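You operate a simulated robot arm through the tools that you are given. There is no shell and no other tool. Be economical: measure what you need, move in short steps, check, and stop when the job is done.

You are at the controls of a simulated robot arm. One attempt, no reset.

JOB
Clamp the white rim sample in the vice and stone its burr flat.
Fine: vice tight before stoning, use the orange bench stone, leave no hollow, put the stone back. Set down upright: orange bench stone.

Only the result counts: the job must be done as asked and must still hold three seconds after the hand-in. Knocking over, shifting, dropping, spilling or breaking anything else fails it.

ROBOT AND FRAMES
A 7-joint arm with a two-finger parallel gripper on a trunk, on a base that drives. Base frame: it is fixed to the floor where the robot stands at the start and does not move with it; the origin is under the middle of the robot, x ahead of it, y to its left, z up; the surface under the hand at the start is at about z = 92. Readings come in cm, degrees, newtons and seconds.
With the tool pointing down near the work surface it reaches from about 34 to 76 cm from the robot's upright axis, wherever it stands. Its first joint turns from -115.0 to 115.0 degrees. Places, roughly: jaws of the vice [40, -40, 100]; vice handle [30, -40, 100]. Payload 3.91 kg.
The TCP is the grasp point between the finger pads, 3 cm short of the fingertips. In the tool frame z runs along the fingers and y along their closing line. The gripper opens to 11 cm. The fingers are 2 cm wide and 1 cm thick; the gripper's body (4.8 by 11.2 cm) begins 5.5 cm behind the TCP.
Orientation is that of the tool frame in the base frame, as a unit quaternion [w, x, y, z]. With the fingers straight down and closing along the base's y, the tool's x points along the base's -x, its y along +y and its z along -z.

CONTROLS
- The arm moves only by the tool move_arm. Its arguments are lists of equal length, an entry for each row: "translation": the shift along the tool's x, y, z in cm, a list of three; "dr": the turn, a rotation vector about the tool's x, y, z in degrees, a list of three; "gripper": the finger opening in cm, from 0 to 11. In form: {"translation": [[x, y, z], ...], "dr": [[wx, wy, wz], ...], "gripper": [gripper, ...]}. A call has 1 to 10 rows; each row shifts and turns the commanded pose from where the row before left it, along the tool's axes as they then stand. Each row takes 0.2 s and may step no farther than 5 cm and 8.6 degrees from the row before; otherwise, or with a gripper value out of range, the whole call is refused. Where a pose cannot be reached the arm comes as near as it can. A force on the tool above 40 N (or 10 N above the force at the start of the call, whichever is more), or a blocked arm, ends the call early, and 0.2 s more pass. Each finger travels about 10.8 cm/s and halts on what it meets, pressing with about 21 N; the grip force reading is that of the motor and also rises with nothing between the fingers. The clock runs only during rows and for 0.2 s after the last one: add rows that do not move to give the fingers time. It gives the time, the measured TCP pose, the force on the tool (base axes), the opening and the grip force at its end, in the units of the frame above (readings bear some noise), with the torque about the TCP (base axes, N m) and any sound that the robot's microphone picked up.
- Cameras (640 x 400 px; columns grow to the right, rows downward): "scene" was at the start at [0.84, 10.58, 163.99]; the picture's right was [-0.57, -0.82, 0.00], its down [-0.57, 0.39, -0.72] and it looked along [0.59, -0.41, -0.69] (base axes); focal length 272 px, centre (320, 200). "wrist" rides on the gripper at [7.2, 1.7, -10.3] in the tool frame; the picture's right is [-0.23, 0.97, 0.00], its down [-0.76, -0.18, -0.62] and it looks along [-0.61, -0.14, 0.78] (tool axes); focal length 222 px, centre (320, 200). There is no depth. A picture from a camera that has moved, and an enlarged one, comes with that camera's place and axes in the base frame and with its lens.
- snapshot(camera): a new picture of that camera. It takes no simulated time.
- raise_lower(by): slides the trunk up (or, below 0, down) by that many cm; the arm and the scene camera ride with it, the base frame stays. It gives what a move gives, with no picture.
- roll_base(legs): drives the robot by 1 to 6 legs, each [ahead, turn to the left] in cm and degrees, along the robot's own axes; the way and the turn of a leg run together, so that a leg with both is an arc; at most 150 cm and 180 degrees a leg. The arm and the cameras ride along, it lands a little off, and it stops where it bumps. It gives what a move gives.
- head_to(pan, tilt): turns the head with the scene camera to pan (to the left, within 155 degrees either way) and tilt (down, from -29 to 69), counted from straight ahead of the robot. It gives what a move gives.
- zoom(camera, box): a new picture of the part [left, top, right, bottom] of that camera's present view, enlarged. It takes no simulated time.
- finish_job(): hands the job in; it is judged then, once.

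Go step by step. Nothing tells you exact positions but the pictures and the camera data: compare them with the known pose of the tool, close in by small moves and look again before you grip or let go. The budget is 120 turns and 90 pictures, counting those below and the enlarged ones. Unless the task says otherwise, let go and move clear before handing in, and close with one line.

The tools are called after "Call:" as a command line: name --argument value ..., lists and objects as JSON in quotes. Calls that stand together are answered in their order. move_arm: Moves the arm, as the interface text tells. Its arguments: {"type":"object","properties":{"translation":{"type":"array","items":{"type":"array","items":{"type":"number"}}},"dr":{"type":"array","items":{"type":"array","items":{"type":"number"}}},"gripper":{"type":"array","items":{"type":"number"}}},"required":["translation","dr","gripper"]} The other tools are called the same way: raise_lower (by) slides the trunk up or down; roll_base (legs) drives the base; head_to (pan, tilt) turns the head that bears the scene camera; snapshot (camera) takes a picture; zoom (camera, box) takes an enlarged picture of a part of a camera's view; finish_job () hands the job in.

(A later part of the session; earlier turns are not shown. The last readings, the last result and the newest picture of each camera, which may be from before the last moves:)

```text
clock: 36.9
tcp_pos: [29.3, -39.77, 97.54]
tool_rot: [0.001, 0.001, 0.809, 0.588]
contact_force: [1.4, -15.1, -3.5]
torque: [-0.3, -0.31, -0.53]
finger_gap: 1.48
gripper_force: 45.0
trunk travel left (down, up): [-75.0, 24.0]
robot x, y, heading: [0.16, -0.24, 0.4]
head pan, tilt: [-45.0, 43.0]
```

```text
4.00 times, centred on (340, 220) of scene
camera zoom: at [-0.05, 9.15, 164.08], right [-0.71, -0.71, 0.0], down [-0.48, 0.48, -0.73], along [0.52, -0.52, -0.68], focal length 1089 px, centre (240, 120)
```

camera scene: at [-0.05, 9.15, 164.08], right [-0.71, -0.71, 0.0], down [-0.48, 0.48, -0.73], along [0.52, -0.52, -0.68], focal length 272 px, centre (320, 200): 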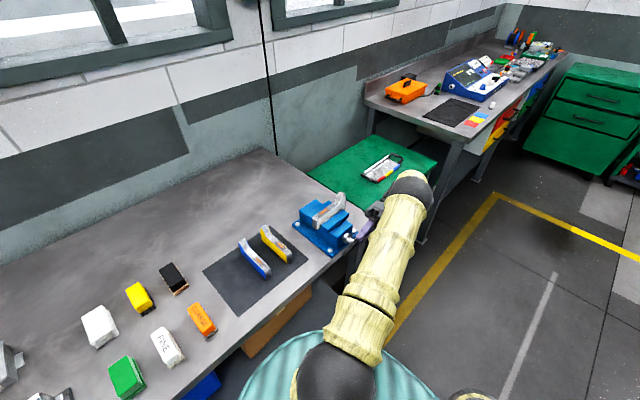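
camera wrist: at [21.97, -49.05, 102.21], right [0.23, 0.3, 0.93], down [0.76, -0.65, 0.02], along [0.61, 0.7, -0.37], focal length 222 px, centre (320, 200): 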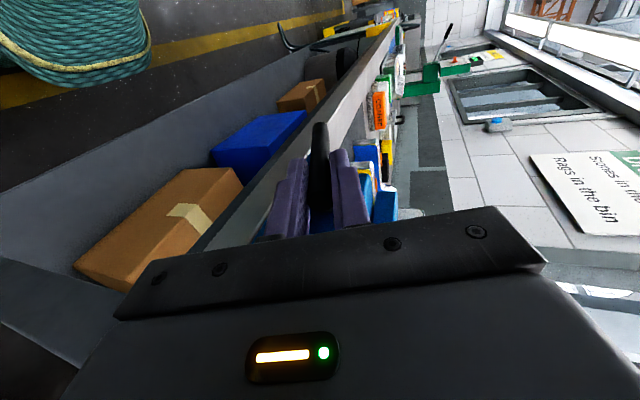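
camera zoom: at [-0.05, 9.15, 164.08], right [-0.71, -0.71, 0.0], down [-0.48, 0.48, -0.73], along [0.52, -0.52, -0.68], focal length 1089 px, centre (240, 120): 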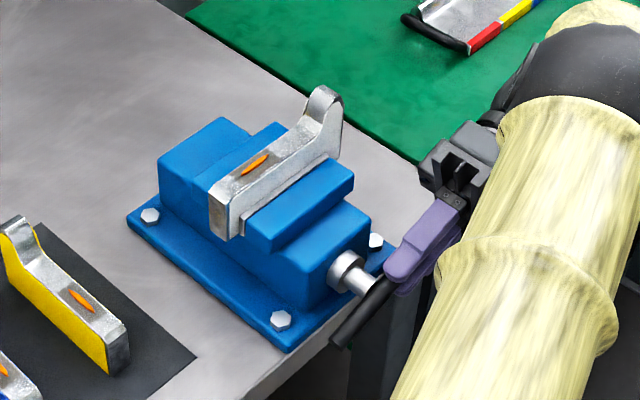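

The front jaw plate now seems against the sample. I keep turning in small amounts and watch the load.

Call:
move_arm --translation '[[0, -0.585, 0.04], [0, -0.585, 0.04], [0, -0.585, 0.04], [0, 0, 0]]' --dr '[[-8, 0, 0], [-8, 0, 0], [-8, 0, 0], [0, 0, 0]]' --gripper '[0.8, 0.8, 0.8, 0.8]'

Call:
zoom --camera "scene" --box '[280, 170, 400, 270]'

```text
clock: 37.2
tcp_pos: [28.88, -39.51, 97.26]
tool_rot: [-0.01, 0.009, 0.789, 0.614]
contact_force: [4.7, -1.6, 0.8]
torque: [-0.15, -0.38, -1.39]
finger_gap: 1.5
gripper_force: 44.7
out of reach, approached as far as the arm can: row 1
trunk travel left (down, up): [-75.0, 24.0]
robot x, y, heading: [-0.04, 0.1, 0.0]
head pan, tilt: [-45.0, 43.0]
stopped in row 1: the force on the tool passed its limit at 53 N (the readings are from after the stop); the commanded pose is now the measured one
```

```text
4.00 times, centred on (340, 220) of scene
camera zoom: at [0.02, 9.41, 164.07], right [-0.71, -0.71, 0.0], down [-0.48, 0.48, -0.73], along [0.52, -0.52, -0.68], focal length 1089 px, centre (240, 120)
```

zoom: 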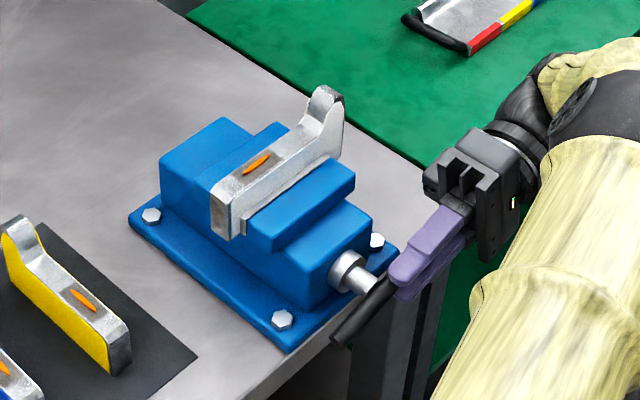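

The arm ran out of reach at about 76° of turn, with no clear tightness yet. I release, back off and take another look at the jaws.

Call:
move_arm --translation '[[0, 0, 0], [0, 0, 0], [0, 0, 0], [0, 0, -3], [0, 0, -4], [0, 0, 0], [0, 0, 0], [0, 0, 0], [0, 0, 0]]' --dr '[[0, 0, 0], [0, 0, 0], [0, 0, 0], [0, 0, 0], [0, 0, 0], [8, 0, 0], [8, 0, 0], [8, 0, 0], [8, 0, 0]]' --gripper '[3, 4, 4, 4, 4, 4, 4, 4, 4]'

Call:
zoom --camera "scene" --box '[280, 170, 400, 270]'

```text
clock: 39.2
tcp_pos: [28.69, -39.58, 97.52]
tool_rot: [-0.013, 0.006, 0.928, 0.372]
contact_force: [1.1, -0.4, 24.2]
torque: [0.89, -0.24, -0.2]
finger_gap: 4.76
gripper_force: 7.7
out of reach, approached as far as the arm can: row 4, 5
trunk travel left (down, up): [-75.0, 24.0]
robot x, y, heading: [-0.12, -0.21, 0.0]
head pan, tilt: [-45.0, 43.0]
```

```text
4.00 times, centred on (340, 220) of scene
camera zoom: at [-0.17, 9.62, 164.11], right [-0.71, -0.71, 0.0], down [-0.48, 0.48, -0.73], along [0.52, -0.52, -0.68], focal length 1089 px, centre (240, 120)
```

zoom: 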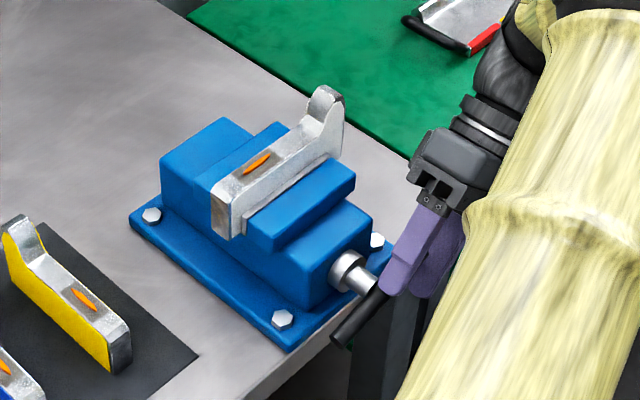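

The retreat was blocked by reach while the tool swung back; I back out now along the tool axis.

Call:
move_arm --translation '[[0, 0, -2], [0, 0, -3], [0, 0, -3], [0, 0, 0]]' --dr '[[0, 0, 0], [0, 0, 0], [0, 0, 0], [0, 0, 0]]' --gripper '[4.8, 4.8, 4.8, 4.8]'

Call:
snapshot --camera "scene"

```text
clock: 40.2
tcp_pos: [28.93, -45.11, 103.13]
tool_rot: [-0.013, 0.006, 0.928, 0.373]
contact_force: [-0.3, -0.2, 0.4]
torque: [0.04, 0.02, 0.03]
finger_gap: 4.79
gripper_force: 0.0
trunk travel left (down, up): [-75.0, 24.0]
robot x, y, heading: [-0.03, 0.12, -0.1]
head pan, tilt: [-45.0, 43.0]
```

```text
50 pictures are left
camera scene: at [-0.06, 9.42, 164.08], right [-0.71, -0.71, 0.0], down [-0.48, 0.48, -0.73], along [0.52, -0.52, -0.68], focal length 272 px, centre (320, 200)
```

scene: 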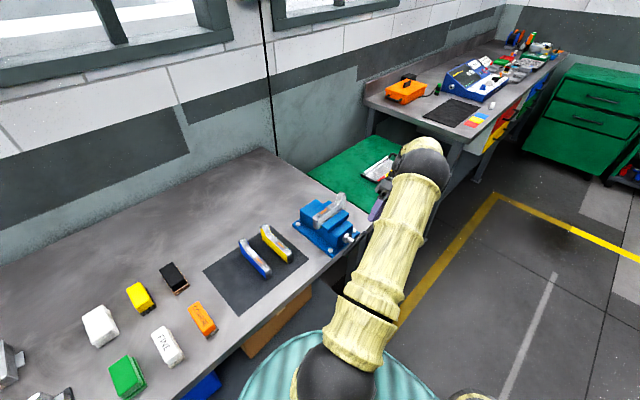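

Call:
move_arm --translation '[[0, 0, -3], [0, 0, -3], [0, 0, -3], [0, 0, -2], [0, 0, -2], [0, 0, 0], [0, 0, 0], [0, 0, 0]]' --dr '[[0, 0, 0], [8, 0, 0], [8, 0, 0], [8, 0, 0], [8, 0, 0], [8, 0, 0], [3.8, 0, 0], [0, 0, 0]]' --gripper '[4.8, 4.8, 4.8, 4.8, 4, 4, 4, 4]'

Call:
move_arm --translation '[[-0.5, 3, 0], [-0.5, 3, 0], [0, 3, 0], [0, 0, 0], [0, 0, 0], [0, 0, 0], [0, 0, 0], [0, 0, 0], [0, 0, 0], [0, 0, 0]]' --dr '[[0, 0, 8], [0, 0, 8.2], [0, 0, 8.2], [0, 0, 8.2], [0, 0, 8.2], [0, 0, 8.2], [0, 0, 8.2], [0, 0, 8.2], [0, 0, 8.2], [0, 0, 8.2]]' --gripper '[4, 4, 4, 4, 4, 4, 4, 4, 4, 4]'

Call:
snapshot --camera "wrist"

```text
clock: 42.0
tcp_pos: [29.15, -52.73, 113.55]
tool_rot: [-0.014, 0.0, 1.0, -0.001]
contact_force: [0.2, -0.1, -0.3]
torque: [-0.04, 0.02, -0.01]
finger_gap: 4.01
gripper_force: 0.0
trunk travel left (down, up): [-75.0, 24.0]
robot x, y, heading: [-0.15, -0.12, -0.1]
head pan, tilt: [-45.0, 43.0]
```

```text
clock: 44.2
tcp_pos: [31.41, -43.82, 113.35]
tool_rot: [-0.01, 0.656, 0.754, -0.01]
contact_force: [0.5, 0.6, -0.9]
torque: [-0.03, 0.01, -0.01]
finger_gap: 4.01
gripper_force: 0.0
trunk travel left (down, up): [-75.0, 24.0]
robot x, y, heading: [0.01, 0.32, -0.3]
head pan, tilt: [-45.0, 43.0]
```

```text
49 pictures are left
camera wrist: at [32.34, -36.46, 123.56], right [1.0, -0.09, -0.03], down [-0.05, -0.78, 0.62], along [-0.08, -0.62, -0.78], focal length 222 px, centre (320, 200)
```

wrist: 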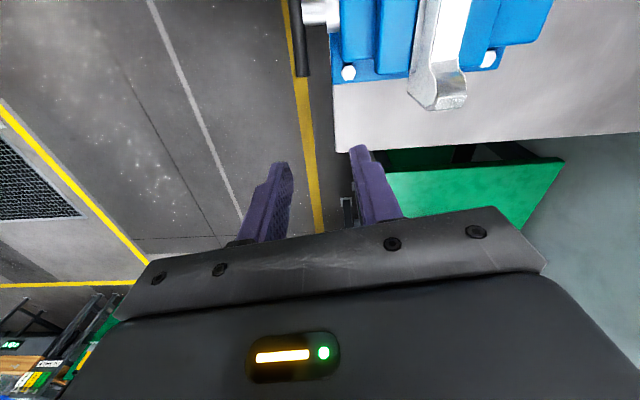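

Call:
move_arm --translation '[[2, 2, -2], [4, 2, -3], [4, 1, -2], [4, 1, 0], [2, 0, 0], [0, 0, 0]]' --dr '[[-1.6, -0.2, 0], [0, 0, 8], [0, 0, 0], [0, 0, 0], [0, 0, 0], [0, 0, 0]]' --gripper '[4, 4, 4, 4, 4, 4]'

Call:
snapshot --camera "wrist"

Call:
zoom --camera "wrist" --box '[220, 50, 420, 220]'

```text
refused: row 2 steps farther than a row can; nothing moved
```

```text
48 pictures are left
camera wrist: at [32.34, -36.46, 123.56], right [1.0, -0.09, -0.03], down [-0.05, -0.78, 0.62], along [-0.08, -0.62, -0.78], focal length 222 px, centre (320, 200)
```

wrist: 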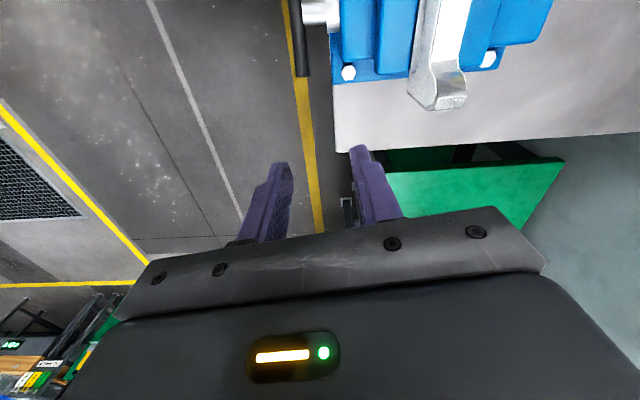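

```text
2.35 times, centred on (320, 135) of wrist
camera zoom: at [32.34, -36.46, 123.56], right [1.0, -0.09, -0.03], down [-0.05, -0.78, 0.62], along [-0.08, -0.62, -0.78], focal length 523 px, centre (320, 353)
```

zoom: 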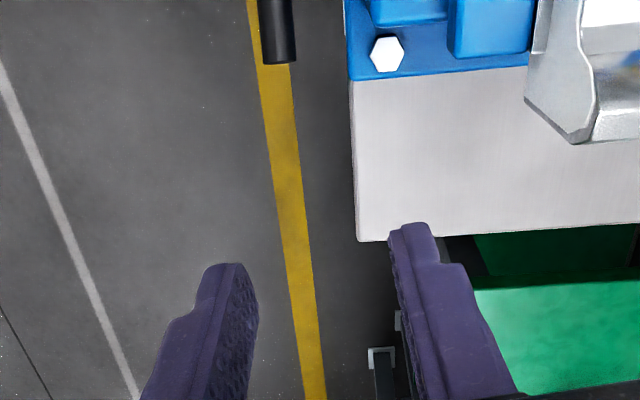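

Call:
move_arm --translation '[[2, 2, -2], [3, 2, -2], [3, 1.5, -2], [3, 1, 0], [3, 0, 0], [2, 0, 0], [0, 0, 0]]' --dr '[[-1.6, -0.2, 0], [0, 0, 8], [0, 0, 0], [0, 0, 0], [0, 0, 0], [0, 0, 0], [0, 0, 0]]' --gripper '[4, 4, 4, 4, 4, 4, 4]'

Call:
zoom --camera "wrist" --box '[200, 50, 440, 230]'

```text
clock: 45.9
tcp_pos: [37.18, -27.3, 119.3]
tool_rot: [0.0, 0.707, 0.707, 0.0]
contact_force: [-0.6, 0.8, 0.3]
torque: [-0.03, 0.0, 0.0]
finger_gap: 4.01
gripper_force: 0.0
trunk travel left (down, up): [-75.0, 24.0]
robot x, y, heading: [-0.12, 0.0, -0.1]
head pan, tilt: [-45.0, 43.0]
```

```text
2.22 times, centred on (320, 140) of wrist
camera zoom: at [38.85, -20.14, 129.56], right [0.97, -0.23, 0.0], down [-0.18, -0.76, 0.62], along [-0.14, -0.61, -0.78], focal length 494 px, centre (320, 333)
```

zoom: 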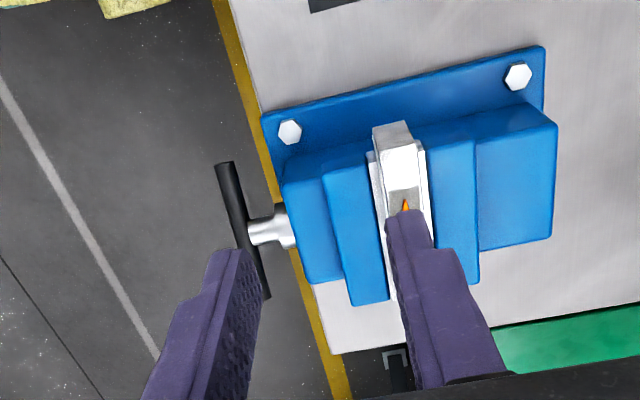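

Call:
zoom --camera "wrist" --box '[310, 90, 390, 150]'

```text
6.67 times, centred on (350, 120) of wrist
camera zoom: at [38.85, -20.14, 129.56], right [0.97, -0.23, 0.0], down [-0.18, -0.76, 0.62], along [-0.14, -0.61, -0.78], focal length 1481 px, centre (120, 733)
```

zoom: 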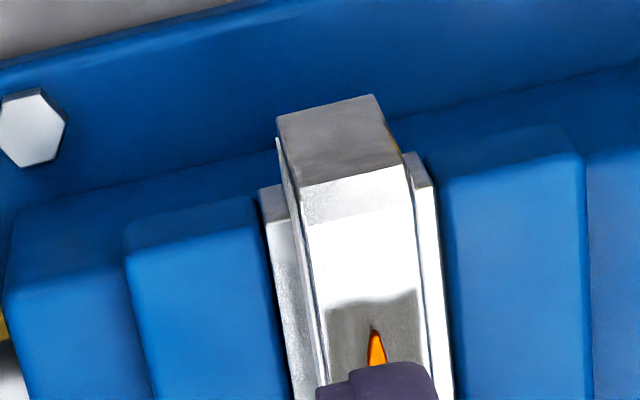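

The front jaw has advanced about 0.7 cm and sits almost on the sample (gap ≈2.05). I'll now press the -y end of the nearly horizontal bar down with closed fingers to tighten.

Call:
move_arm --translation '[[-3.1, -1.95, 0], [-3.1, -1.95, 0], [-3.1, -1.95, 0], [-3.2, -1.95, 0], [0, 0, 4], [0, 0, 4], [0, 0, 4], [0, 0, 3], [0, 0, 0]]' --dr '[[0, 0, 0], [0, 0, 0], [0, 0, 0], [0, 0, 0], [0, 0, 0], [0, 0, 0], [0, 0, 0], [0, 0, 0], [0, 0, 0]]' --gripper '[3, 2, 1, 0, 0, 0, 0, 0, 0]'

Call:
snapshot --camera "wrist"

Call:
zoom --camera "scene" --box '[280, 170, 400, 270]'

```text
clock: 47.9
tcp_pos: [29.46, -39.78, 104.29]
tool_rot: [0.0, 0.707, 0.708, 0.0]
contact_force: [1.3, 0.2, 0.9]
torque: [-0.02, -0.01, 0.01]
finger_gap: 0.0
gripper_force: 21.1
trunk travel left (down, up): [-75.0, 24.0]
robot x, y, heading: [-0.05, 0.05, 0.2]
head pan, tilt: [-45.0, 43.0]
```

```text
44 pictures are left
camera wrist: at [31.07, -32.61, 114.58], right [0.97, -0.23, 0.0], down [-0.18, -0.76, 0.62], along [-0.14, -0.61, -0.78], focal length 222 px, centre (320, 200)
```

wrist: 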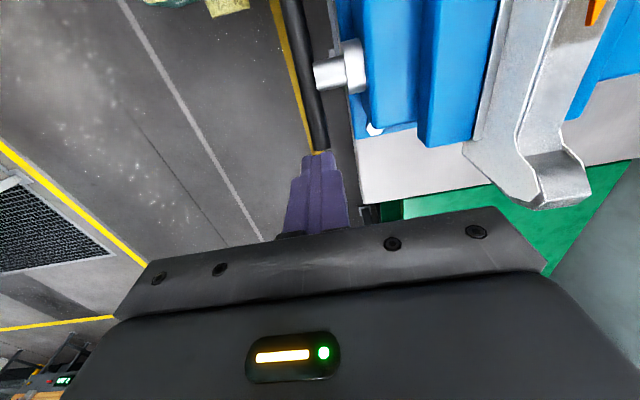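

```text
4.00 times, centred on (340, 220) of scene
camera zoom: at [-0.08, 9.45, 164.08], right [-0.71, -0.71, 0.0], down [-0.48, 0.48, -0.73], along [0.52, -0.52, -0.68], focal length 1089 px, centre (240, 120)
```

zoom: 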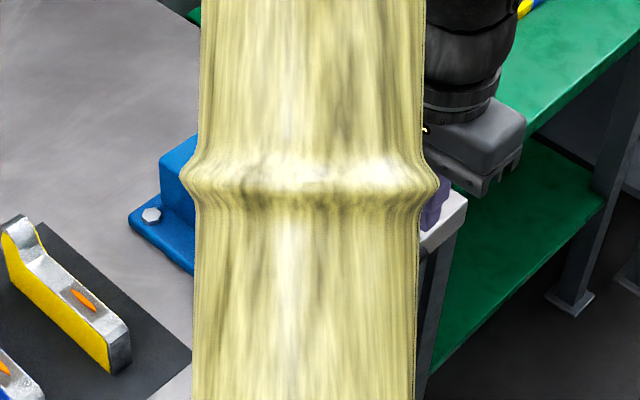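

Call:
move_arm --translation '[[0.5, 0, 1.5], [0, 0, 1], [0, 0, 0.5], [0, 0, 0.3], [0, 0, 0.3], [0, 0, 0]]' --dr '[[0, 0, 0], [0, 0, 0], [0, 0, 0], [0, 0, 0], [0, 0, 0], [0, 0, 0]]' --gripper '[0, 0, 0, 0, 0, 0]'

```text
clock: 49.2
tcp_pos: [29.39, -39.38, 100.66]
tool_rot: [0.0, 0.706, 0.708, 0.0]
contact_force: [-0.2, 0.4, 1.8]
torque: [-0.01, 0.0, 0.01]
finger_gap: 0.0
gripper_force: 20.6
trunk travel left (down, up): [-75.0, 24.0]
robot x, y, heading: [0.15, -0.26, -0.1]
head pan, tilt: [-45.0, 43.0]
```

Call:
move_arm --translation '[[0, 0, 0.4], [0, 0, 0.4], [0, 0, 0.4], [0, 0, 0]]' --dr '[[0, 0, 0], [0, 0, 0], [0, 0, 0], [0, 0, 0]]' --gripper '[0, 0, 0, 0]'

Call:
snapshot --camera "wrist"

```text
clock: 50.2
tcp_pos: [29.39, -39.37, 99.97]
tool_rot: [0.005, 0.708, 0.707, 0.001]
contact_force: [-1.4, 4.7, 20.3]
torque: [0.31, 0.04, 0.0]
finger_gap: 0.01
gripper_force: 21.0
trunk travel left (down, up): [-75.0, 24.0]
robot x, y, heading: [-0.07, 0.11, 0.0]
head pan, tilt: [-45.0, 43.0]
stopped in row 4: the force on the tool passed its limit at 42 N (the readings are from after the stop); the commanded pose is now the measured one
```

```text
42 pictures are left
camera wrist: at [31.0, -32.12, 110.14], right [0.97, -0.23, 0.01], down [-0.18, -0.76, 0.63], along [-0.14, -0.61, -0.78], focal length 222 px, centre (320, 200)
```

wrist: 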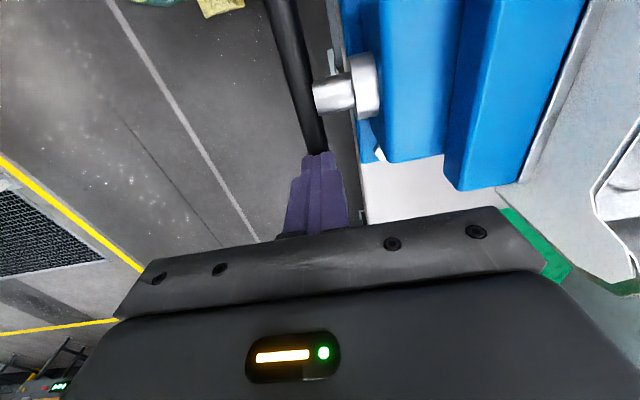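

Firm resistance at about 42 N at 4 cm lever. I press once more to see whether it yields further.

Call:
move_arm --translation '[[0, 0, 0.2], [0, 0, 0.1], [0, 0, 0]]' --dr '[[0, 0, 0], [0, 0, 0], [0, 0, 0]]' --gripper '[0, 0, 0]'

Call:
move_arm --translation '[[0, 0, 0.1], [0, 0, 0.1], [0, 0, 0.1], [0, 0, 0]]' --dr '[[0, 0, 0], [0, 0, 0], [0, 0, 0], [0, 0, 0]]' --gripper '[0, 0, 0, 0]'

```text
clock: 50.7
tcp_pos: [29.53, -39.66, 99.85]
tool_rot: [0.008, 0.707, 0.707, -0.001]
contact_force: [-2.7, 6.3, 21.2]
torque: [0.34, 0.09, -0.01]
finger_gap: 0.0
gripper_force: 20.5
trunk travel left (down, up): [-75.0, 24.0]
robot x, y, heading: [0.35, 0.2, -0.1]
head pan, tilt: [-45.0, 43.0]
stopped in row 2: the force on the tool passed its limit at 42 N (the readings are from after the stop); the commanded pose is now the measured one
```

```text
clock: 51.2
tcp_pos: [29.73, -39.67, 99.91]
tool_rot: [0.01, 0.707, 0.707, -0.001]
contact_force: [-2.3, 5.3, 21.3]
torque: [0.36, 0.08, 0.05]
finger_gap: 0.01
gripper_force: 21.2
trunk travel left (down, up): [-75.0, 24.0]
robot x, y, heading: [-0.23, 0.05, 0.2]
head pan, tilt: [-45.0, 43.0]
stopped in row 2: the force on the tool passed its limit at 42 N (the readings are from after the stop); the commanded pose is now the measured one
```

The handle no longer yields under 42 N, so the vice is tight. I back up, straighten the tool and check the jaws.

Call:
move_arm --translation '[[0, 0, -2], [0, 0, -4], [0, 0, -4], [0, 0, -4], [3, 1, -4], [4, 1, -2], [4, 1, 0], [0, 0, 0]]' --dr '[[0, 0, 0], [0.73, 0.9, 0], [0, 0, 0], [0, 0, 0], [0, 0, 0], [0, 0, 0], [0, 0, 0], [0, 0, 0]]' --gripper '[0, 0, 0, 0, 0, 0, 0, 0]'

Call:
zoom --camera "wrist" --box '[260, 60, 440, 220]'

```text
refused: row 5 steps farther than a row can; nothing moved
```

```text
2.50 times, centred on (350, 140) of wrist
camera zoom: at [31.06, -32.29, 110.1], right [0.97, -0.23, 0.02], down [-0.19, -0.75, 0.63], along [-0.13, -0.62, -0.77], focal length 555 px, centre (245, 350)
```

zoom: 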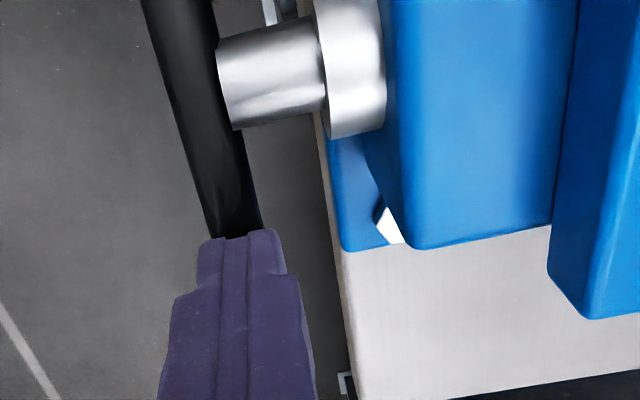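

Call:
move_arm --translation '[[0, 0, -2], [0, 0, -4], [0, 0, -4], [0, 0, -4], [2.5, 1, -3], [3.5, 2, -2], [3.5, 2, 0], [2, 2, 0], [0, 0, 0]]' --dr '[[0, 0, 0], [0.73, 0.9, 0], [0, 0, 0], [0, 0, 0], [0, 0, 0], [0, 0, 0], [0, 0, 0], [0, 0, 0], [0, 0, 0]]' --gripper '[0, 0, 0, 0, 0, 0, 0, 0, 0]'

Call:
zoom --camera "wrist" --box '[230, 60, 410, 220]'

```text
clock: 53.2
tcp_pos: [36.64, -28.14, 118.76]
tool_rot: [-0.001, 0.707, 0.707, 0.0]
contact_force: [0.4, 0.4, -0.9]
torque: [-0.02, 0.04, 0.03]
finger_gap: 0.04
gripper_force: 21.2
trunk travel left (down, up): [-75.0, 24.0]
robot x, y, heading: [0.19, -0.06, -0.1]
head pan, tilt: [-45.0, 43.0]
```

```text
2.50 times, centred on (320, 140) of wrist
camera zoom: at [38.29, -21.01, 129.08], right [0.97, -0.23, 0.0], down [-0.18, -0.76, 0.62], along [-0.14, -0.61, -0.78], focal length 555 px, centre (320, 350)
```

zoom: 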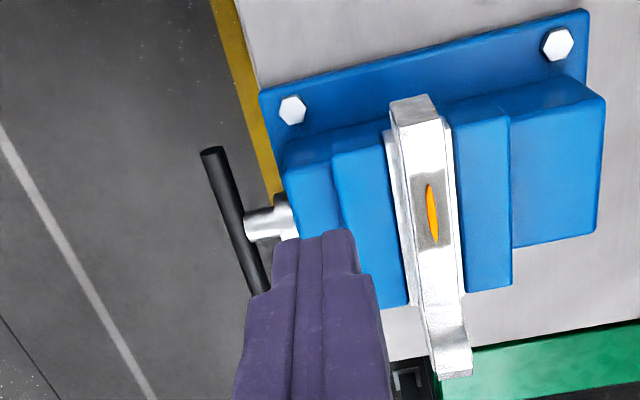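

The sample is clamped between both plates. Next, the orange stone, near (43, 9); I go there and turn the tool back for a look.

Call:
move_arm --translation '[[4.6, 0.3, 0], [4.6, 0.3, 0], [4.6, 0.3, 0], [4.6, 0.3, 0], [4.6, 0.3, 0], [4.6, 0.3, 0], [4.6, 0.3, 0], [4.6, 0.3, 0], [0, 0, 0], [0, 0, 0]]' --dr '[[0, 0, 0], [0, 0, 0], [0, 0, 0], [0, 0, -8.2], [0, 0, 0], [0, 0, 0], [0, 0, 0], [0, 0, 0], [0, 0, -8.2], [0, 0, -8.2]]' --gripper '[0, 0, 1, 2, 3, 4, 5, 6, 6, 6]'

Call:
move_arm --translation '[[0, 0, 0], [0, 0, 0], [0, 0, 0], [0, 0, 0], [0, 0, 0], [0, 0, 0], [0, 0, 0], [0, 0, 0], [0, 0, 0]]' --dr '[[0, 0, -8.2], [0, 0, -8.2], [0, 0, -8.2], [0, 0, -8.2], [0, 0, -8.2], [0, 0, -8.2], [0, 0, -8.2], [0, 0, -8], [0, 0, 0]]' --gripper '[6, 6, 6, 6, 6, 6, 6, 6, 6]'

Call:
snapshot --camera "wrist"

Call:
zoom --camera "scene" --box '[80, 240, 240, 400]'

```text
clock: 55.4
tcp_pos: [36.38, 8.66, 118.78]
tool_rot: [-0.001, 0.539, 0.842, 0.0]
contact_force: [0.1, -0.3, -0.3]
torque: [0.0, 0.0, -0.03]
finger_gap: 6.0
gripper_force: 0.0
trunk travel left (down, up): [-75.0, 24.0]
robot x, y, heading: [-0.02, -0.07, -0.2]
head pan, tilt: [-45.0, 43.0]
```

```text
clock: 57.4
tcp_pos: [36.4, 8.61, 118.79]
tool_rot: [-0.001, -0.001, 1.0, 0.001]
contact_force: [-0.6, 0.0, -0.7]
torque: [-0.01, 0.01, 0.0]
finger_gap: 6.0
gripper_force: 0.0
trunk travel left (down, up): [-75.0, 24.0]
robot x, y, heading: [0.12, 0.34, 0.0]
head pan, tilt: [-45.0, 43.0]
```

```text
39 pictures are left
camera wrist: at [29.09, 10.21, 129.09], right [0.23, 0.97, 0.0], down [0.76, -0.18, 0.62], along [0.61, -0.14, -0.78], focal length 222 px, centre (320, 200)
```

wrist: 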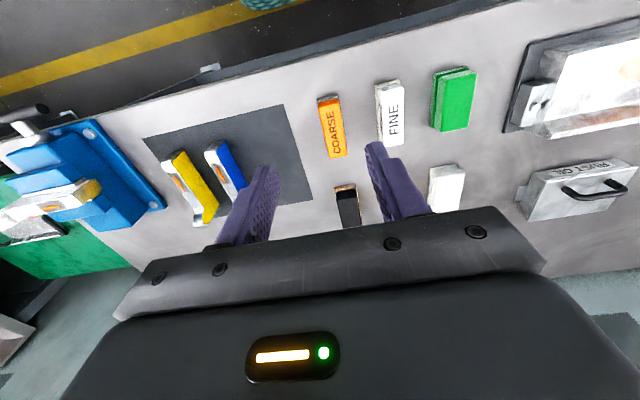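

```text
2.50 times, centred on (160, 320) of scene
camera zoom: at [-0.07, 9.45, 164.08], right [-0.71, -0.71, 0.0], down [-0.48, 0.48, -0.73], along [0.52, -0.52, -0.68], focal length 681 px, centre (720, -100)
```

zoom: 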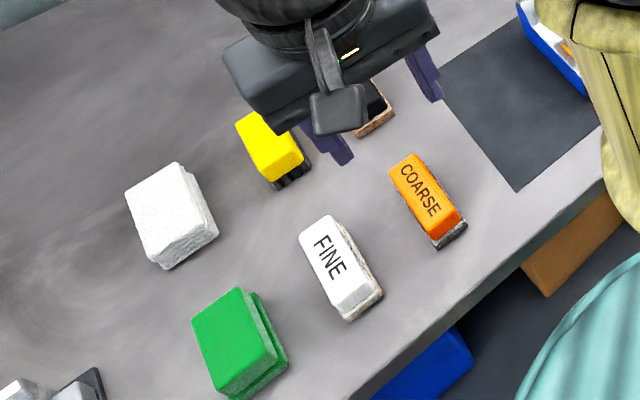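

Call:
move_arm --translation '[[-1.5, 0.2, 3], [-1.5, 0.2, 3], [0, 0, 3], [0, 0, 0]]' --dr '[[0, 0, 0], [0, 0, 0], [0, 0, 0], [0, 0, 0]]' --gripper '[6, 6, 6, 6]'

Call:
zoom --camera "wrist" --box '[260, 20, 420, 180]'

```text
clock: 58.4
tcp_pos: [39.39, 9.0, 109.88]
tool_rot: [-0.001, -0.001, 1.0, 0.002]
contact_force: [0.1, 0.3, -0.1]
torque: [-0.04, -0.02, -0.01]
finger_gap: 6.0
gripper_force: 0.1
trunk travel left (down, up): [-75.0, 24.0]
robot x, y, heading: [-0.2, 0.28, -0.1]
head pan, tilt: [-45.0, 43.0]
```

```text
2.50 times, centred on (340, 100) of wrist
camera zoom: at [32.01, 10.67, 120.1], right [0.23, 0.97, 0.0], down [0.76, -0.18, 0.62], along [0.61, -0.14, -0.78], focal length 555 px, centre (270, 450)
```

zoom: 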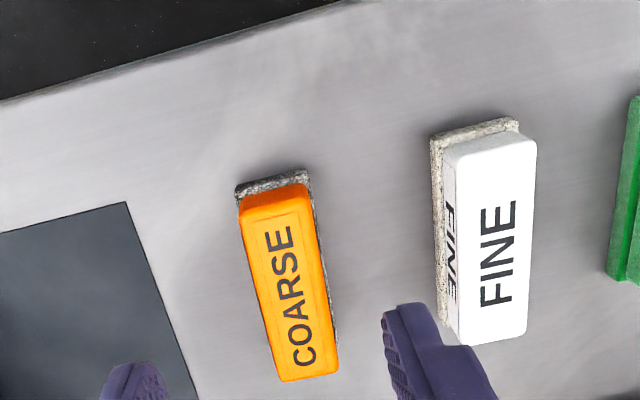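

The stone lies at about (43, 9.4), long along x, ~3.5 cm high with the abrasive underneath. I centre over it and lower partway.

Call:
move_arm --translation '[[-1.8, 0.2, 2], [-1.8, 0.2, 2], [0, 0, 3], [0, 0, 2.5], [0, 0, 0]]' --dr '[[0, 0, 0], [0, 0, 0], [0, 0, 0], [0, 0, 0], [0, 0, 0]]' --gripper '[6, 6, 6, 6, 6]'

Call:
snapshot --camera "wrist"

Call:
zoom --camera "scene" --box '[140, 250, 260, 350]'

```text
clock: 59.6
tcp_pos: [42.98, 9.3, 100.35]
tool_rot: [-0.001, 0.0, 1.0, 0.001]
contact_force: [-1.0, 0.3, 0.7]
torque: [0.05, 0.03, -0.01]
finger_gap: 6.0
gripper_force: 0.0
trunk travel left (down, up): [-75.0, 24.0]
robot x, y, heading: [0.12, -0.15, 0.2]
head pan, tilt: [-45.0, 43.0]
```

```text
36 pictures are left
camera wrist: at [35.65, 10.98, 110.56], right [0.23, 0.97, 0.0], down [0.76, -0.18, 0.62], along [0.61, -0.14, -0.78], focal length 222 px, centre (320, 200)
```

wrist: 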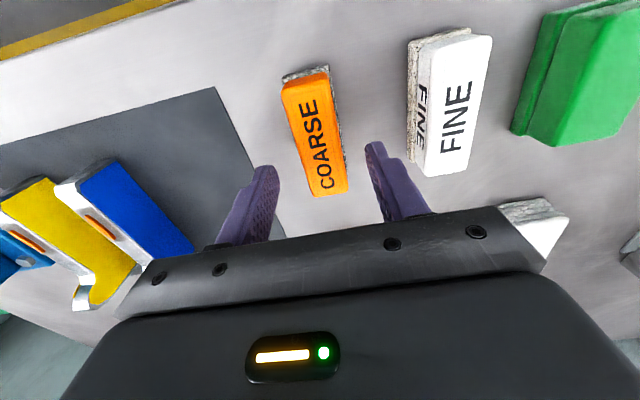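

```text
4.00 times, centred on (200, 300) of scene
camera zoom: at [-0.1, 9.44, 164.08], right [-0.71, -0.71, 0.0], down [-0.48, 0.48, -0.73], along [0.52, -0.52, -0.68], focal length 1089 px, centre (800, -200)
```

zoom: 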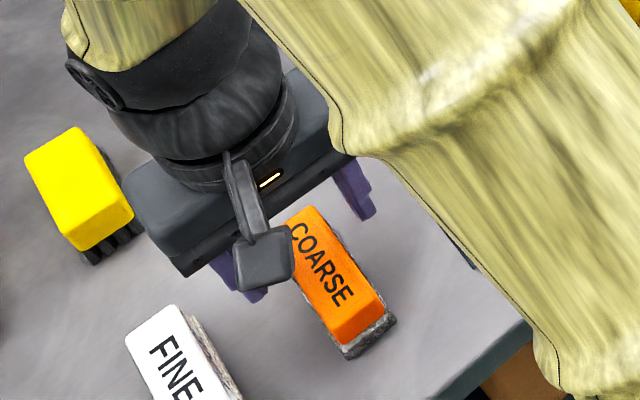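

Call:
move_arm --translation '[[0.5, 0.1, 1.5], [0, 0, 1.5], [0, 0, 0.7], [0, 0, 0], [0, 0, 0], [0, 0, 0], [0, 0, 0], [0, 0, 0]]' --dr '[[0, 0, 0], [0, 0, 0], [0, 0, 0], [0, 0, 0], [0, 0, 0], [0, 0, 0], [0, 0, 0], [0, 0, 0]]' --gripper '[6, 6, 6, 6, 4, 3, 2, 2]'

Call:
snapshot --camera "wrist"

```text
clock: 61.4
tcp_pos: [42.4, 9.42, 96.59]
tool_rot: [-0.001, 0.0, 1.0, 0.001]
contact_force: [0.0, -1.0, 0.0]
torque: [-0.1, -0.06, -0.05]
finger_gap: 3.08
gripper_force: 20.9
trunk travel left (down, up): [-75.0, 24.0]
robot x, y, heading: [-0.03, -0.02, 0.1]
head pan, tilt: [-45.0, 43.0]
```

```text
34 pictures are left
camera wrist: at [35.12, 11.12, 106.85], right [0.23, 0.97, 0.0], down [0.76, -0.18, 0.62], along [0.61, -0.14, -0.78], focal length 222 px, centre (320, 200)
```

wrist: 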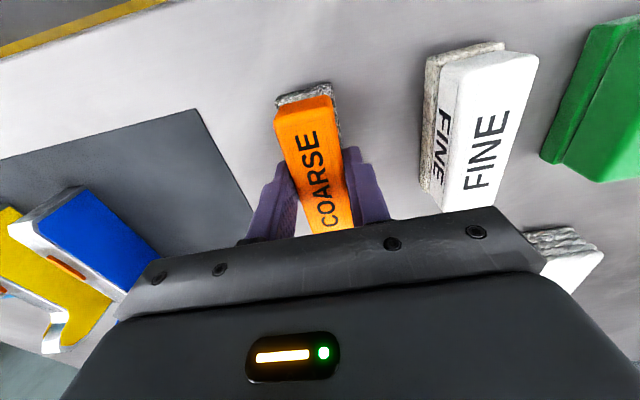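

Stone gripped on its orange holder (original TCP 42.40, 9.42, 96.59). I lift it, turn 90° and carry it toward the vice.

Call:
move_arm --translation '[[0, 0, -1], [0, 0, -3], [0, 0, -4], [0, 0, -4], [0, 0, -4], [0, 0, -4], [0, 0, -2], [0, 0, 0], [0, 0, 0], [0, 0, 0]]' --dr '[[0, 0, 0], [0, 0, 0], [0, 0, 0], [0, 0, 8], [0, 0, 8.2], [0, 0, 8.2], [0, 0, 8.2], [0, 0, 8.2], [0, 0, 8.2], [0, 0, 8.2]]' --gripper '[2, 2, 2, 2, 2, 2, 2, 2, 2, 2]'

Call:
move_arm --translation '[[0, 0, 0], [0, 0, 0], [0, 0, 0], [0, 0, 0], [-4.5, 0, 0], [-4.5, 0, 0], [-4.5, 0, 0], [-4.5, 0, 0], [-4.5, 0, 0], [-4.5, 0, 0]]' --dr '[[0, 0, 8.2], [0, 0, 8.2], [0, 0, 8.2], [0, 0, 8.2], [0, 0, 0], [0, 0, 0], [0, 0, 0], [0, 0, 0], [0, 0, 0], [0, 0, 0]]' --gripper '[2, 2, 2, 2, 2, 2, 2, 2, 2, 2]'

Call:
snapshot --camera "wrist"

```text
clock: 63.6
tcp_pos: [42.57, 9.48, 118.57]
tool_rot: [-0.001, 0.479, 0.878, 0.001]
contact_force: [0.5, 0.3, -1.6]
torque: [-0.03, 0.03, 0.04]
finger_gap: 3.09
gripper_force: 21.6
trunk travel left (down, up): [-75.0, 24.0]
robot x, y, heading: [-0.22, -0.27, -0.2]
head pan, tilt: [-45.0, 43.0]
```

```text
clock: 65.8
tcp_pos: [42.39, -17.74, 118.42]
tool_rot: [-0.002, 0.707, 0.707, 0.0]
contact_force: [-0.5, -0.2, -2.3]
torque: [0.01, -0.04, 0.02]
finger_gap: 3.09
gripper_force: 21.1
trunk travel left (down, up): [-75.0, 24.0]
robot x, y, heading: [-0.14, 0.02, -0.1]
head pan, tilt: [-45.0, 43.0]
```

```text
33 pictures are left
camera wrist: at [44.12, -10.47, 128.7], right [0.97, -0.23, 0.0], down [-0.18, -0.76, 0.62], along [-0.14, -0.6, -0.78], focal length 222 px, centre (320, 200)
```

wrist: 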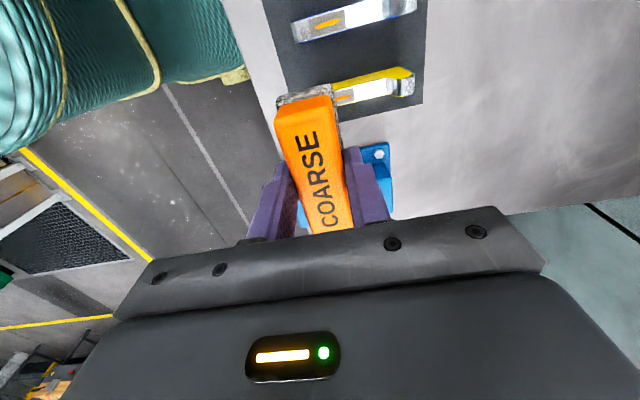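

Stone held level. I move over the sample (x≈41, y≈-33) and lower near contact.

Call:
move_arm --translation '[[-4, -0.7, 0], [-4, -0.7, 0], [-4, 0, 0], [-2.8, 0, 0], [0, 0, 4], [0, 0, 4], [0, 0, 0]]' --dr '[[-0.16, -0.16, 0], [0, 0, 0], [0, 0, 0], [0, 0, 0], [0, 0, 0], [0, 0, 0], [0, 0, 0]]' --gripper '[2, 2, 2, 2, 2, 2, 2]'

Call:
snapshot --camera "wrist"

Call:
snapshot --camera "scene"

```text
clock: 67.4
tcp_pos: [40.99, -32.36, 110.69]
tool_rot: [0.0, 0.707, 0.707, 0.001]
contact_force: [-0.4, 0.2, -0.9]
torque: [0.02, 0.01, -0.04]
finger_gap: 3.08
gripper_force: 21.5
trunk travel left (down, up): [-75.0, 24.0]
robot x, y, heading: [0.26, -0.11, -0.3]
head pan, tilt: [-45.0, 43.0]
```

```text
32 pictures are left
camera wrist: at [42.67, -25.11, 120.8], right [0.97, -0.23, 0.0], down [-0.18, -0.76, 0.62], along [-0.14, -0.61, -0.78], focal length 222 px, centre (320, 200)
```

wrist: 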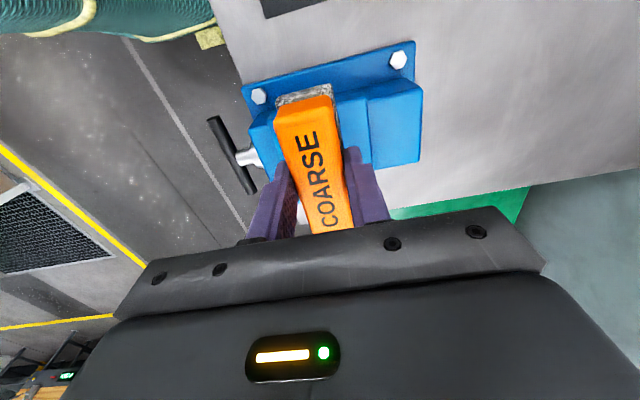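

```text
31 pictures are left
camera scene: at [-0.08, 9.45, 164.08], right [-0.71, -0.71, 0.0], down [-0.48, 0.48, -0.73], along [0.52, -0.52, -0.68], focal length 272 px, centre (320, 200)
```

scene: 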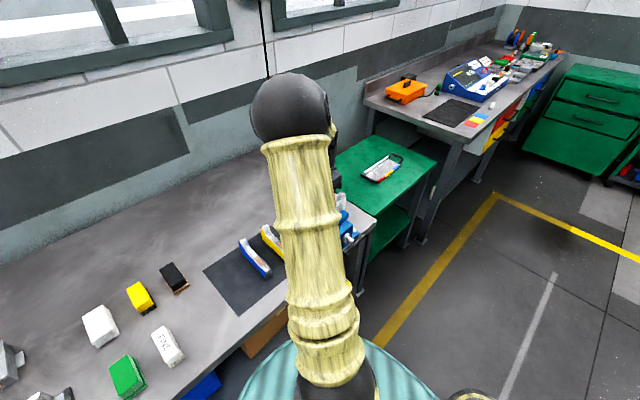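

I lower slowly until the stone touches the burr.

Call:
move_arm --translation '[[0, 0, 1.5], [0, 0, 0.7], [0, 0, 0.3], [0, 0, 0.3], [0, 0, 0]]' --dr '[[0, 0, 0], [0, 0, 0], [0, 0, 0], [0, 0, 0], [0, 0, 0]]' --gripper '[2, 2, 2, 2, 2]'

```text
clock: 68.7
tcp_pos: [41.11, -32.45, 108.1]
tool_rot: [0.005, 0.707, 0.707, 0.001]
contact_force: [-4.3, 2.9, 17.8]
torque: [0.67, 0.36, 0.09]
finger_gap: 3.07
gripper_force: 21.3
trunk travel left (down, up): [-75.0, 24.0]
robot x, y, heading: [0.51, 0.03, -0.0]
head pan, tilt: [-45.0, 43.0]
stopped in row 5: the force on the tool passed its limit at 41 N (the readings are from after the stop); the commanded pose is now the measured one
```

Contact at about z=108.2. I ease to a light pressure, level the tool, then read the load.

Call:
move_arm --translation '[[0, 0, -0.15], [0, 0, 0], [0, 0, 0]]' --dr '[[0.3, 0.4, 0], [0, 0, 0], [0, 0, 0]]' --gripper '[2, 2, 2]'

```text
clock: 69.5
tcp_pos: [41.04, -32.37, 108.27]
tool_rot: [0.0, 0.707, 0.707, 0.002]
contact_force: [-3.5, 2.7, 11.6]
torque: [-0.49, 0.18, -0.18]
finger_gap: 3.07
gripper_force: 21.3
trunk travel left (down, up): [-75.0, 24.0]
robot x, y, heading: [-0.03, 0.04, -0.1]
head pan, tilt: [-45.0, 43.0]
```

About 12 N of pressure and level. I make one set of strokes along the sample.

Call:
move_arm --translation '[[-0.8, 0, 0], [-0.8, 0, 0], [0.8, 0, 0], [0.8, 0, 0], [0.8, 0, 0], [0.8, 0, 0], [-0.8, 0, 0], [-0.8, 0, 0], [-0.8, 0, 0], [0.8, 0, 0]]' --dr '[[0, 0, 0], [0, 0, 0], [0, 0, 0], [0, 0, 0], [0, 0, 0], [0, 0, 0], [0, 0, 0], [0, 0, 0], [0, 0, 0], [0, 0, 0]]' --gripper '[2, 2, 2, 2, 2, 2, 2, 2, 2, 2]'

```text
clock: 71.7
tcp_pos: [41.14, -32.61, 108.17]
tool_rot: [0.001, 0.708, 0.706, 0.0]
contact_force: [-1.2, -4.3, 13.2]
torque: [0.18, 0.11, 0.0]
finger_gap: 3.05
gripper_force: 21.1
trunk travel left (down, up): [-75.0, 24.0]
robot x, y, heading: [0.03, 0.05, 0.0]
head pan, tilt: [-45.0, 43.0]
```

I lift the stone off and step aside to look at the burr.

Call:
move_arm --translation '[[0, 0, -1], [0, 0, -3], [0, 0, -4], [2, 3, 0], [2, 3, 0], [2, 3, 0], [2, 1, 0], [0, 0, 0]]' --dr '[[0, 0, 0], [0, 0, 0], [0, 0, 0], [0, 0, 0], [0, 0, 0], [0, 0, 0], [0, 0, 0], [0, 0, 0]]' --gripper '[2, 2, 2, 2, 2, 2, 2, 2]'

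Call:
snapshot --camera "wrist"

```text
clock: 73.5
tcp_pos: [51.19, -24.42, 116.18]
tool_rot: [-0.001, 0.707, 0.707, 0.0]
contact_force: [-0.1, 0.1, -1.5]
torque: [-0.05, 0.01, -0.03]
finger_gap: 3.1
gripper_force: 21.1
trunk travel left (down, up): [-75.0, 24.0]
robot x, y, heading: [0.26, -0.14, -0.2]
head pan, tilt: [-45.0, 43.0]
```

```text
30 pictures are left
camera wrist: at [52.89, -17.33, 126.45], right [0.97, -0.23, 0.0], down [-0.18, -0.76, 0.62], along [-0.14, -0.6, -0.78], focal length 222 px, centre (320, 200)
```

wrist: 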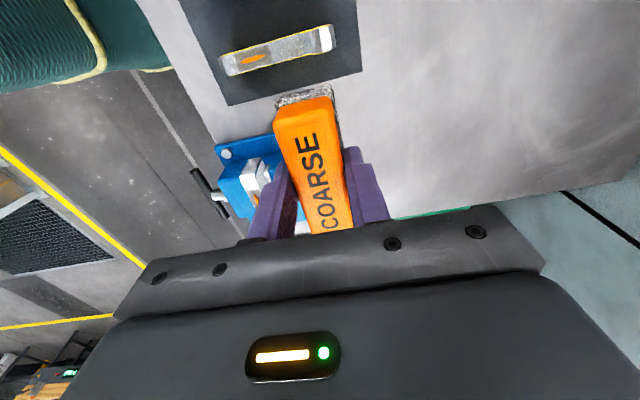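

Not quite clear; I move a bit further along x and zoom.

Call:
move_arm --translation '[[-1, 3, 0], [-1, 3, -1], [0, 0, 0]]' --dr '[[0, 0, 0], [0, 0, 0], [0, 0, 0]]' --gripper '[2, 2, 2]'

Call:
zoom --camera "wrist" --box '[160, 110, 280, 230]'

```text
clock: 74.3
tcp_pos: [57.26, -26.53, 117.25]
tool_rot: [0.0, 0.708, 0.707, 0.002]
contact_force: [0.3, -0.4, -1.7]
torque: [0.01, 0.0, -0.01]
finger_gap: 3.08
gripper_force: 21.3
trunk travel left (down, up): [-75.0, 24.0]
robot x, y, heading: [0.15, -0.13, -0.2]
head pan, tilt: [-45.0, 43.0]
```

```text
3.33 times, centred on (220, 170) of wrist
camera zoom: at [58.84, -19.27, 127.49], right [0.97, -0.23, 0.0], down [-0.18, -0.76, 0.62], along [-0.14, -0.61, -0.78], focal length 740 px, centre (653, 300)
```

zoom: 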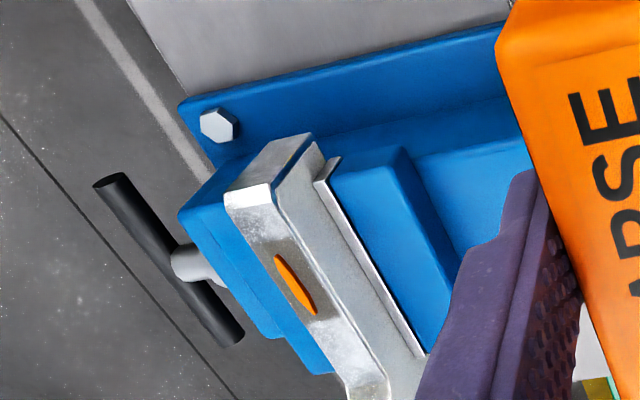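

The burr is still visible, so more strokes are needed. I go back on and stone again at similar pressure.

Call:
move_arm --translation '[[-1.5, -4.05, 0], [-1.45, -4.05, 0], [-1.45, -4.05, 0], [-1.45, -4.05, 0], [0, 0, 4], [0, 0, 3.5], [0, 0, 1], [0, 0, 0.2], [0, 0, 0]]' --dr '[[0, 0, 0], [0, 0, 0], [0, 0, 0], [0, 0, 0], [0, 0, 0], [0, 0, 0], [0, 0, 0], [0, 0, 0], [0, 0, 0]]' --gripper '[2, 2, 2, 2, 2, 2, 2, 2, 2]'

```text
clock: 76.3
tcp_pos: [40.92, -32.3, 108.28]
tool_rot: [0.0, 0.707, 0.707, 0.001]
contact_force: [0.7, 0.4, -1.8]
torque: [-0.03, 0.02, 0.0]
finger_gap: 3.07
gripper_force: 21.0
trunk travel left (down, up): [-75.0, 24.0]
robot x, y, heading: [0.21, 0.0, 0.2]
head pan, tilt: [-45.0, 43.0]
```

At z=108.28 there is no contact now, so the burr has come down. I lower slightly.

Call:
move_arm --translation '[[0, 0, 0.1], [0, 0, 0.1], [0, 0, 0.05], [0, 0, 0]]' --dr '[[0, 0, 0], [0, 0, 0], [0, 0, 0], [0, 0, 0]]' --gripper '[2, 2, 2, 2]'

```text
clock: 77.3
tcp_pos: [40.97, -32.3, 108.19]
tool_rot: [0.0, 0.707, 0.707, 0.001]
contact_force: [0.4, -0.1, 0.8]
torque: [-0.11, -0.01, 0.08]
finger_gap: 3.08
gripper_force: 21.0
trunk travel left (down, up): [-75.0, 24.0]
robot x, y, heading: [0.0, 0.05, 0.2]
head pan, tilt: [-45.0, 43.0]
```

Call:
move_arm --translation '[[0, 0, 0.1], [0, 0, 0]]' --dr '[[0, 0, 0], [0, 0, 0]]' --gripper '[2, 2]'

```text
clock: 77.9
tcp_pos: [41.04, -32.35, 108.29]
tool_rot: [0.001, 0.707, 0.707, 0.001]
contact_force: [1.7, -1.3, 11.1]
torque: [0.01, 0.03, 0.05]
finger_gap: 3.08
gripper_force: 21.4
trunk travel left (down, up): [-75.0, 24.0]
robot x, y, heading: [-0.58, 0.08, 0.1]
head pan, tilt: [-45.0, 43.0]
```

Call:
move_arm --translation '[[-0.9, 0, 0], [-0.9, 0, 0], [0.9, 0, 0], [0.9, 0, 0], [0.9, 0, 0], [0.9, 0, 0], [-0.9, 0, 0], [-0.9, 0, 0], [-0.9, 0, 0], [0.9, 0, 0]]' --dr '[[0, 0, 0], [0, 0, 0], [0, 0, 0], [0, 0, 0], [0, 0, 0], [0, 0, 0], [0, 0, 0], [0, 0, 0], [0, 0, 0], [0, 0, 0]]' --gripper '[2, 2, 2, 2, 2, 2, 2, 2, 2, 2]'

Call:
move_arm --translation '[[0.9, 0, 0], [0.9, 0, 0], [-0.9, 0, 0], [-0.9, 0, 0], [-0.9, 0, 0], [-0.9, 0, 0], [0.9, 0, 0], [0.9, 0, 0], [0.9, 0, 0], [-0.9, 0, 0]]' --dr '[[0, 0, 0], [0, 0, 0], [0, 0, 0], [0, 0, 0], [0, 0, 0], [0, 0, 0], [0, 0, 0], [0, 0, 0], [0, 0, 0], [0, 0, 0]]' --gripper '[2, 2, 2, 2, 2, 2, 2, 2, 2, 2]'

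Call:
move_arm --translation '[[0, 0, -1], [0, 0, -4], [0, 0, -4], [1.5, 4.05, 0], [1.45, 4.05, 0], [1.45, 4.05, 0], [1.45, 4.05, 0], [0, 0, 0]]' --dr '[[0, 0, 0], [0, 0, 0], [0, 0, 0], [0, 0, 0], [0, 0, 0], [0, 0, 0], [0, 0, 0], [0, 0, 0]]' --gripper '[2, 2, 2, 2, 2, 2, 2, 2]'

Call:
zoom --camera "wrist" --box '[160, 110, 280, 230]'

```text
clock: 80.1
tcp_pos: [40.97, -32.35, 108.1]
tool_rot: [0.0, 0.708, 0.706, 0.001]
contact_force: [-1.1, -5.5, 15.5]
torque: [0.28, 0.11, 0.07]
finger_gap: 3.09
gripper_force: 21.3
trunk travel left (down, up): [-75.0, 24.0]
robot x, y, heading: [-0.17, 0.06, 0.2]
head pan, tilt: [-45.0, 43.0]
```

```text
clock: 82.3
tcp_pos: [40.91, -32.15, 108.24]
tool_rot: [0.0, 0.707, 0.708, 0.002]
contact_force: [0.3, 6.7, 17.5]
torque: [-0.43, 0.04, -0.02]
finger_gap: 3.09
gripper_force: 20.2
trunk travel left (down, up): [-75.0, 24.0]
robot x, y, heading: [-0.29, -0.22, -0.2]
head pan, tilt: [-45.0, 43.0]
```

```text
clock: 84.1
tcp_pos: [57.08, -26.47, 117.29]
tool_rot: [0.0, 0.707, 0.707, 0.001]
contact_force: [-0.2, -0.3, -1.8]
torque: [-0.02, -0.02, 0.01]
finger_gap: 3.07
gripper_force: 20.5
trunk travel left (down, up): [-75.0, 24.0]
robot x, y, heading: [0.02, -0.03, 0.0]
head pan, tilt: [-45.0, 43.0]
```

```text
3.33 times, centred on (220, 170) of wrist
camera zoom: at [58.8, -19.24, 127.5], right [0.97, -0.23, 0.0], down [-0.18, -0.76, 0.62], along [-0.14, -0.6, -0.78], focal length 740 px, centre (653, 300)
```

zoom: 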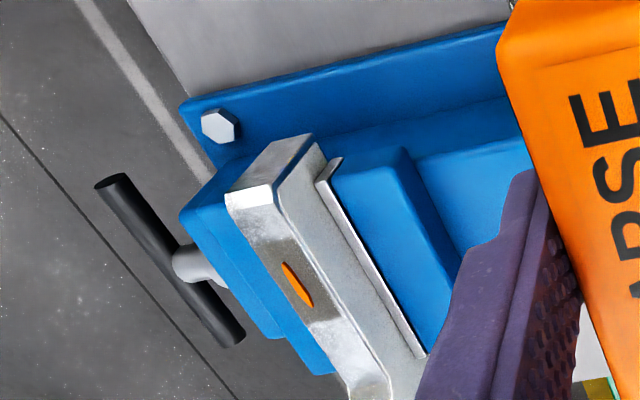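

The burr has shrunk by about a third. I continue with another equal set.

Call:
move_arm --translation '[[-1.5, -4.05, 0], [-1.45, -4.05, 0], [-1.45, -4.05, 0], [-1.45, -4.0, 0], [0, 0, 4], [0, 0, 3.5], [0, 0, 1.2], [0, 0, 0.3], [0, 0, 0]]' --dr '[[0, 0, 0], [0, 0, 0], [0, 0, 0], [0, 0, 0], [0, 0, 0], [0, 0, 0], [0, 0, 0], [0, 0, 0], [0, 0, 0]]' --gripper '[2, 2, 2, 2, 2, 2, 2, 2, 2]'

```text
clock: 86.1
tcp_pos: [41.15, -32.35, 108.27]
tool_rot: [0.001, 0.707, 0.707, 0.001]
contact_force: [2.2, -0.7, 8.6]
torque: [0.27, 0.02, -0.04]
finger_gap: 3.08
gripper_force: 21.0
trunk travel left (down, up): [-75.0, 24.0]
robot x, y, heading: [0.11, 0.37, -0.1]
head pan, tilt: [-45.0, 43.0]
```

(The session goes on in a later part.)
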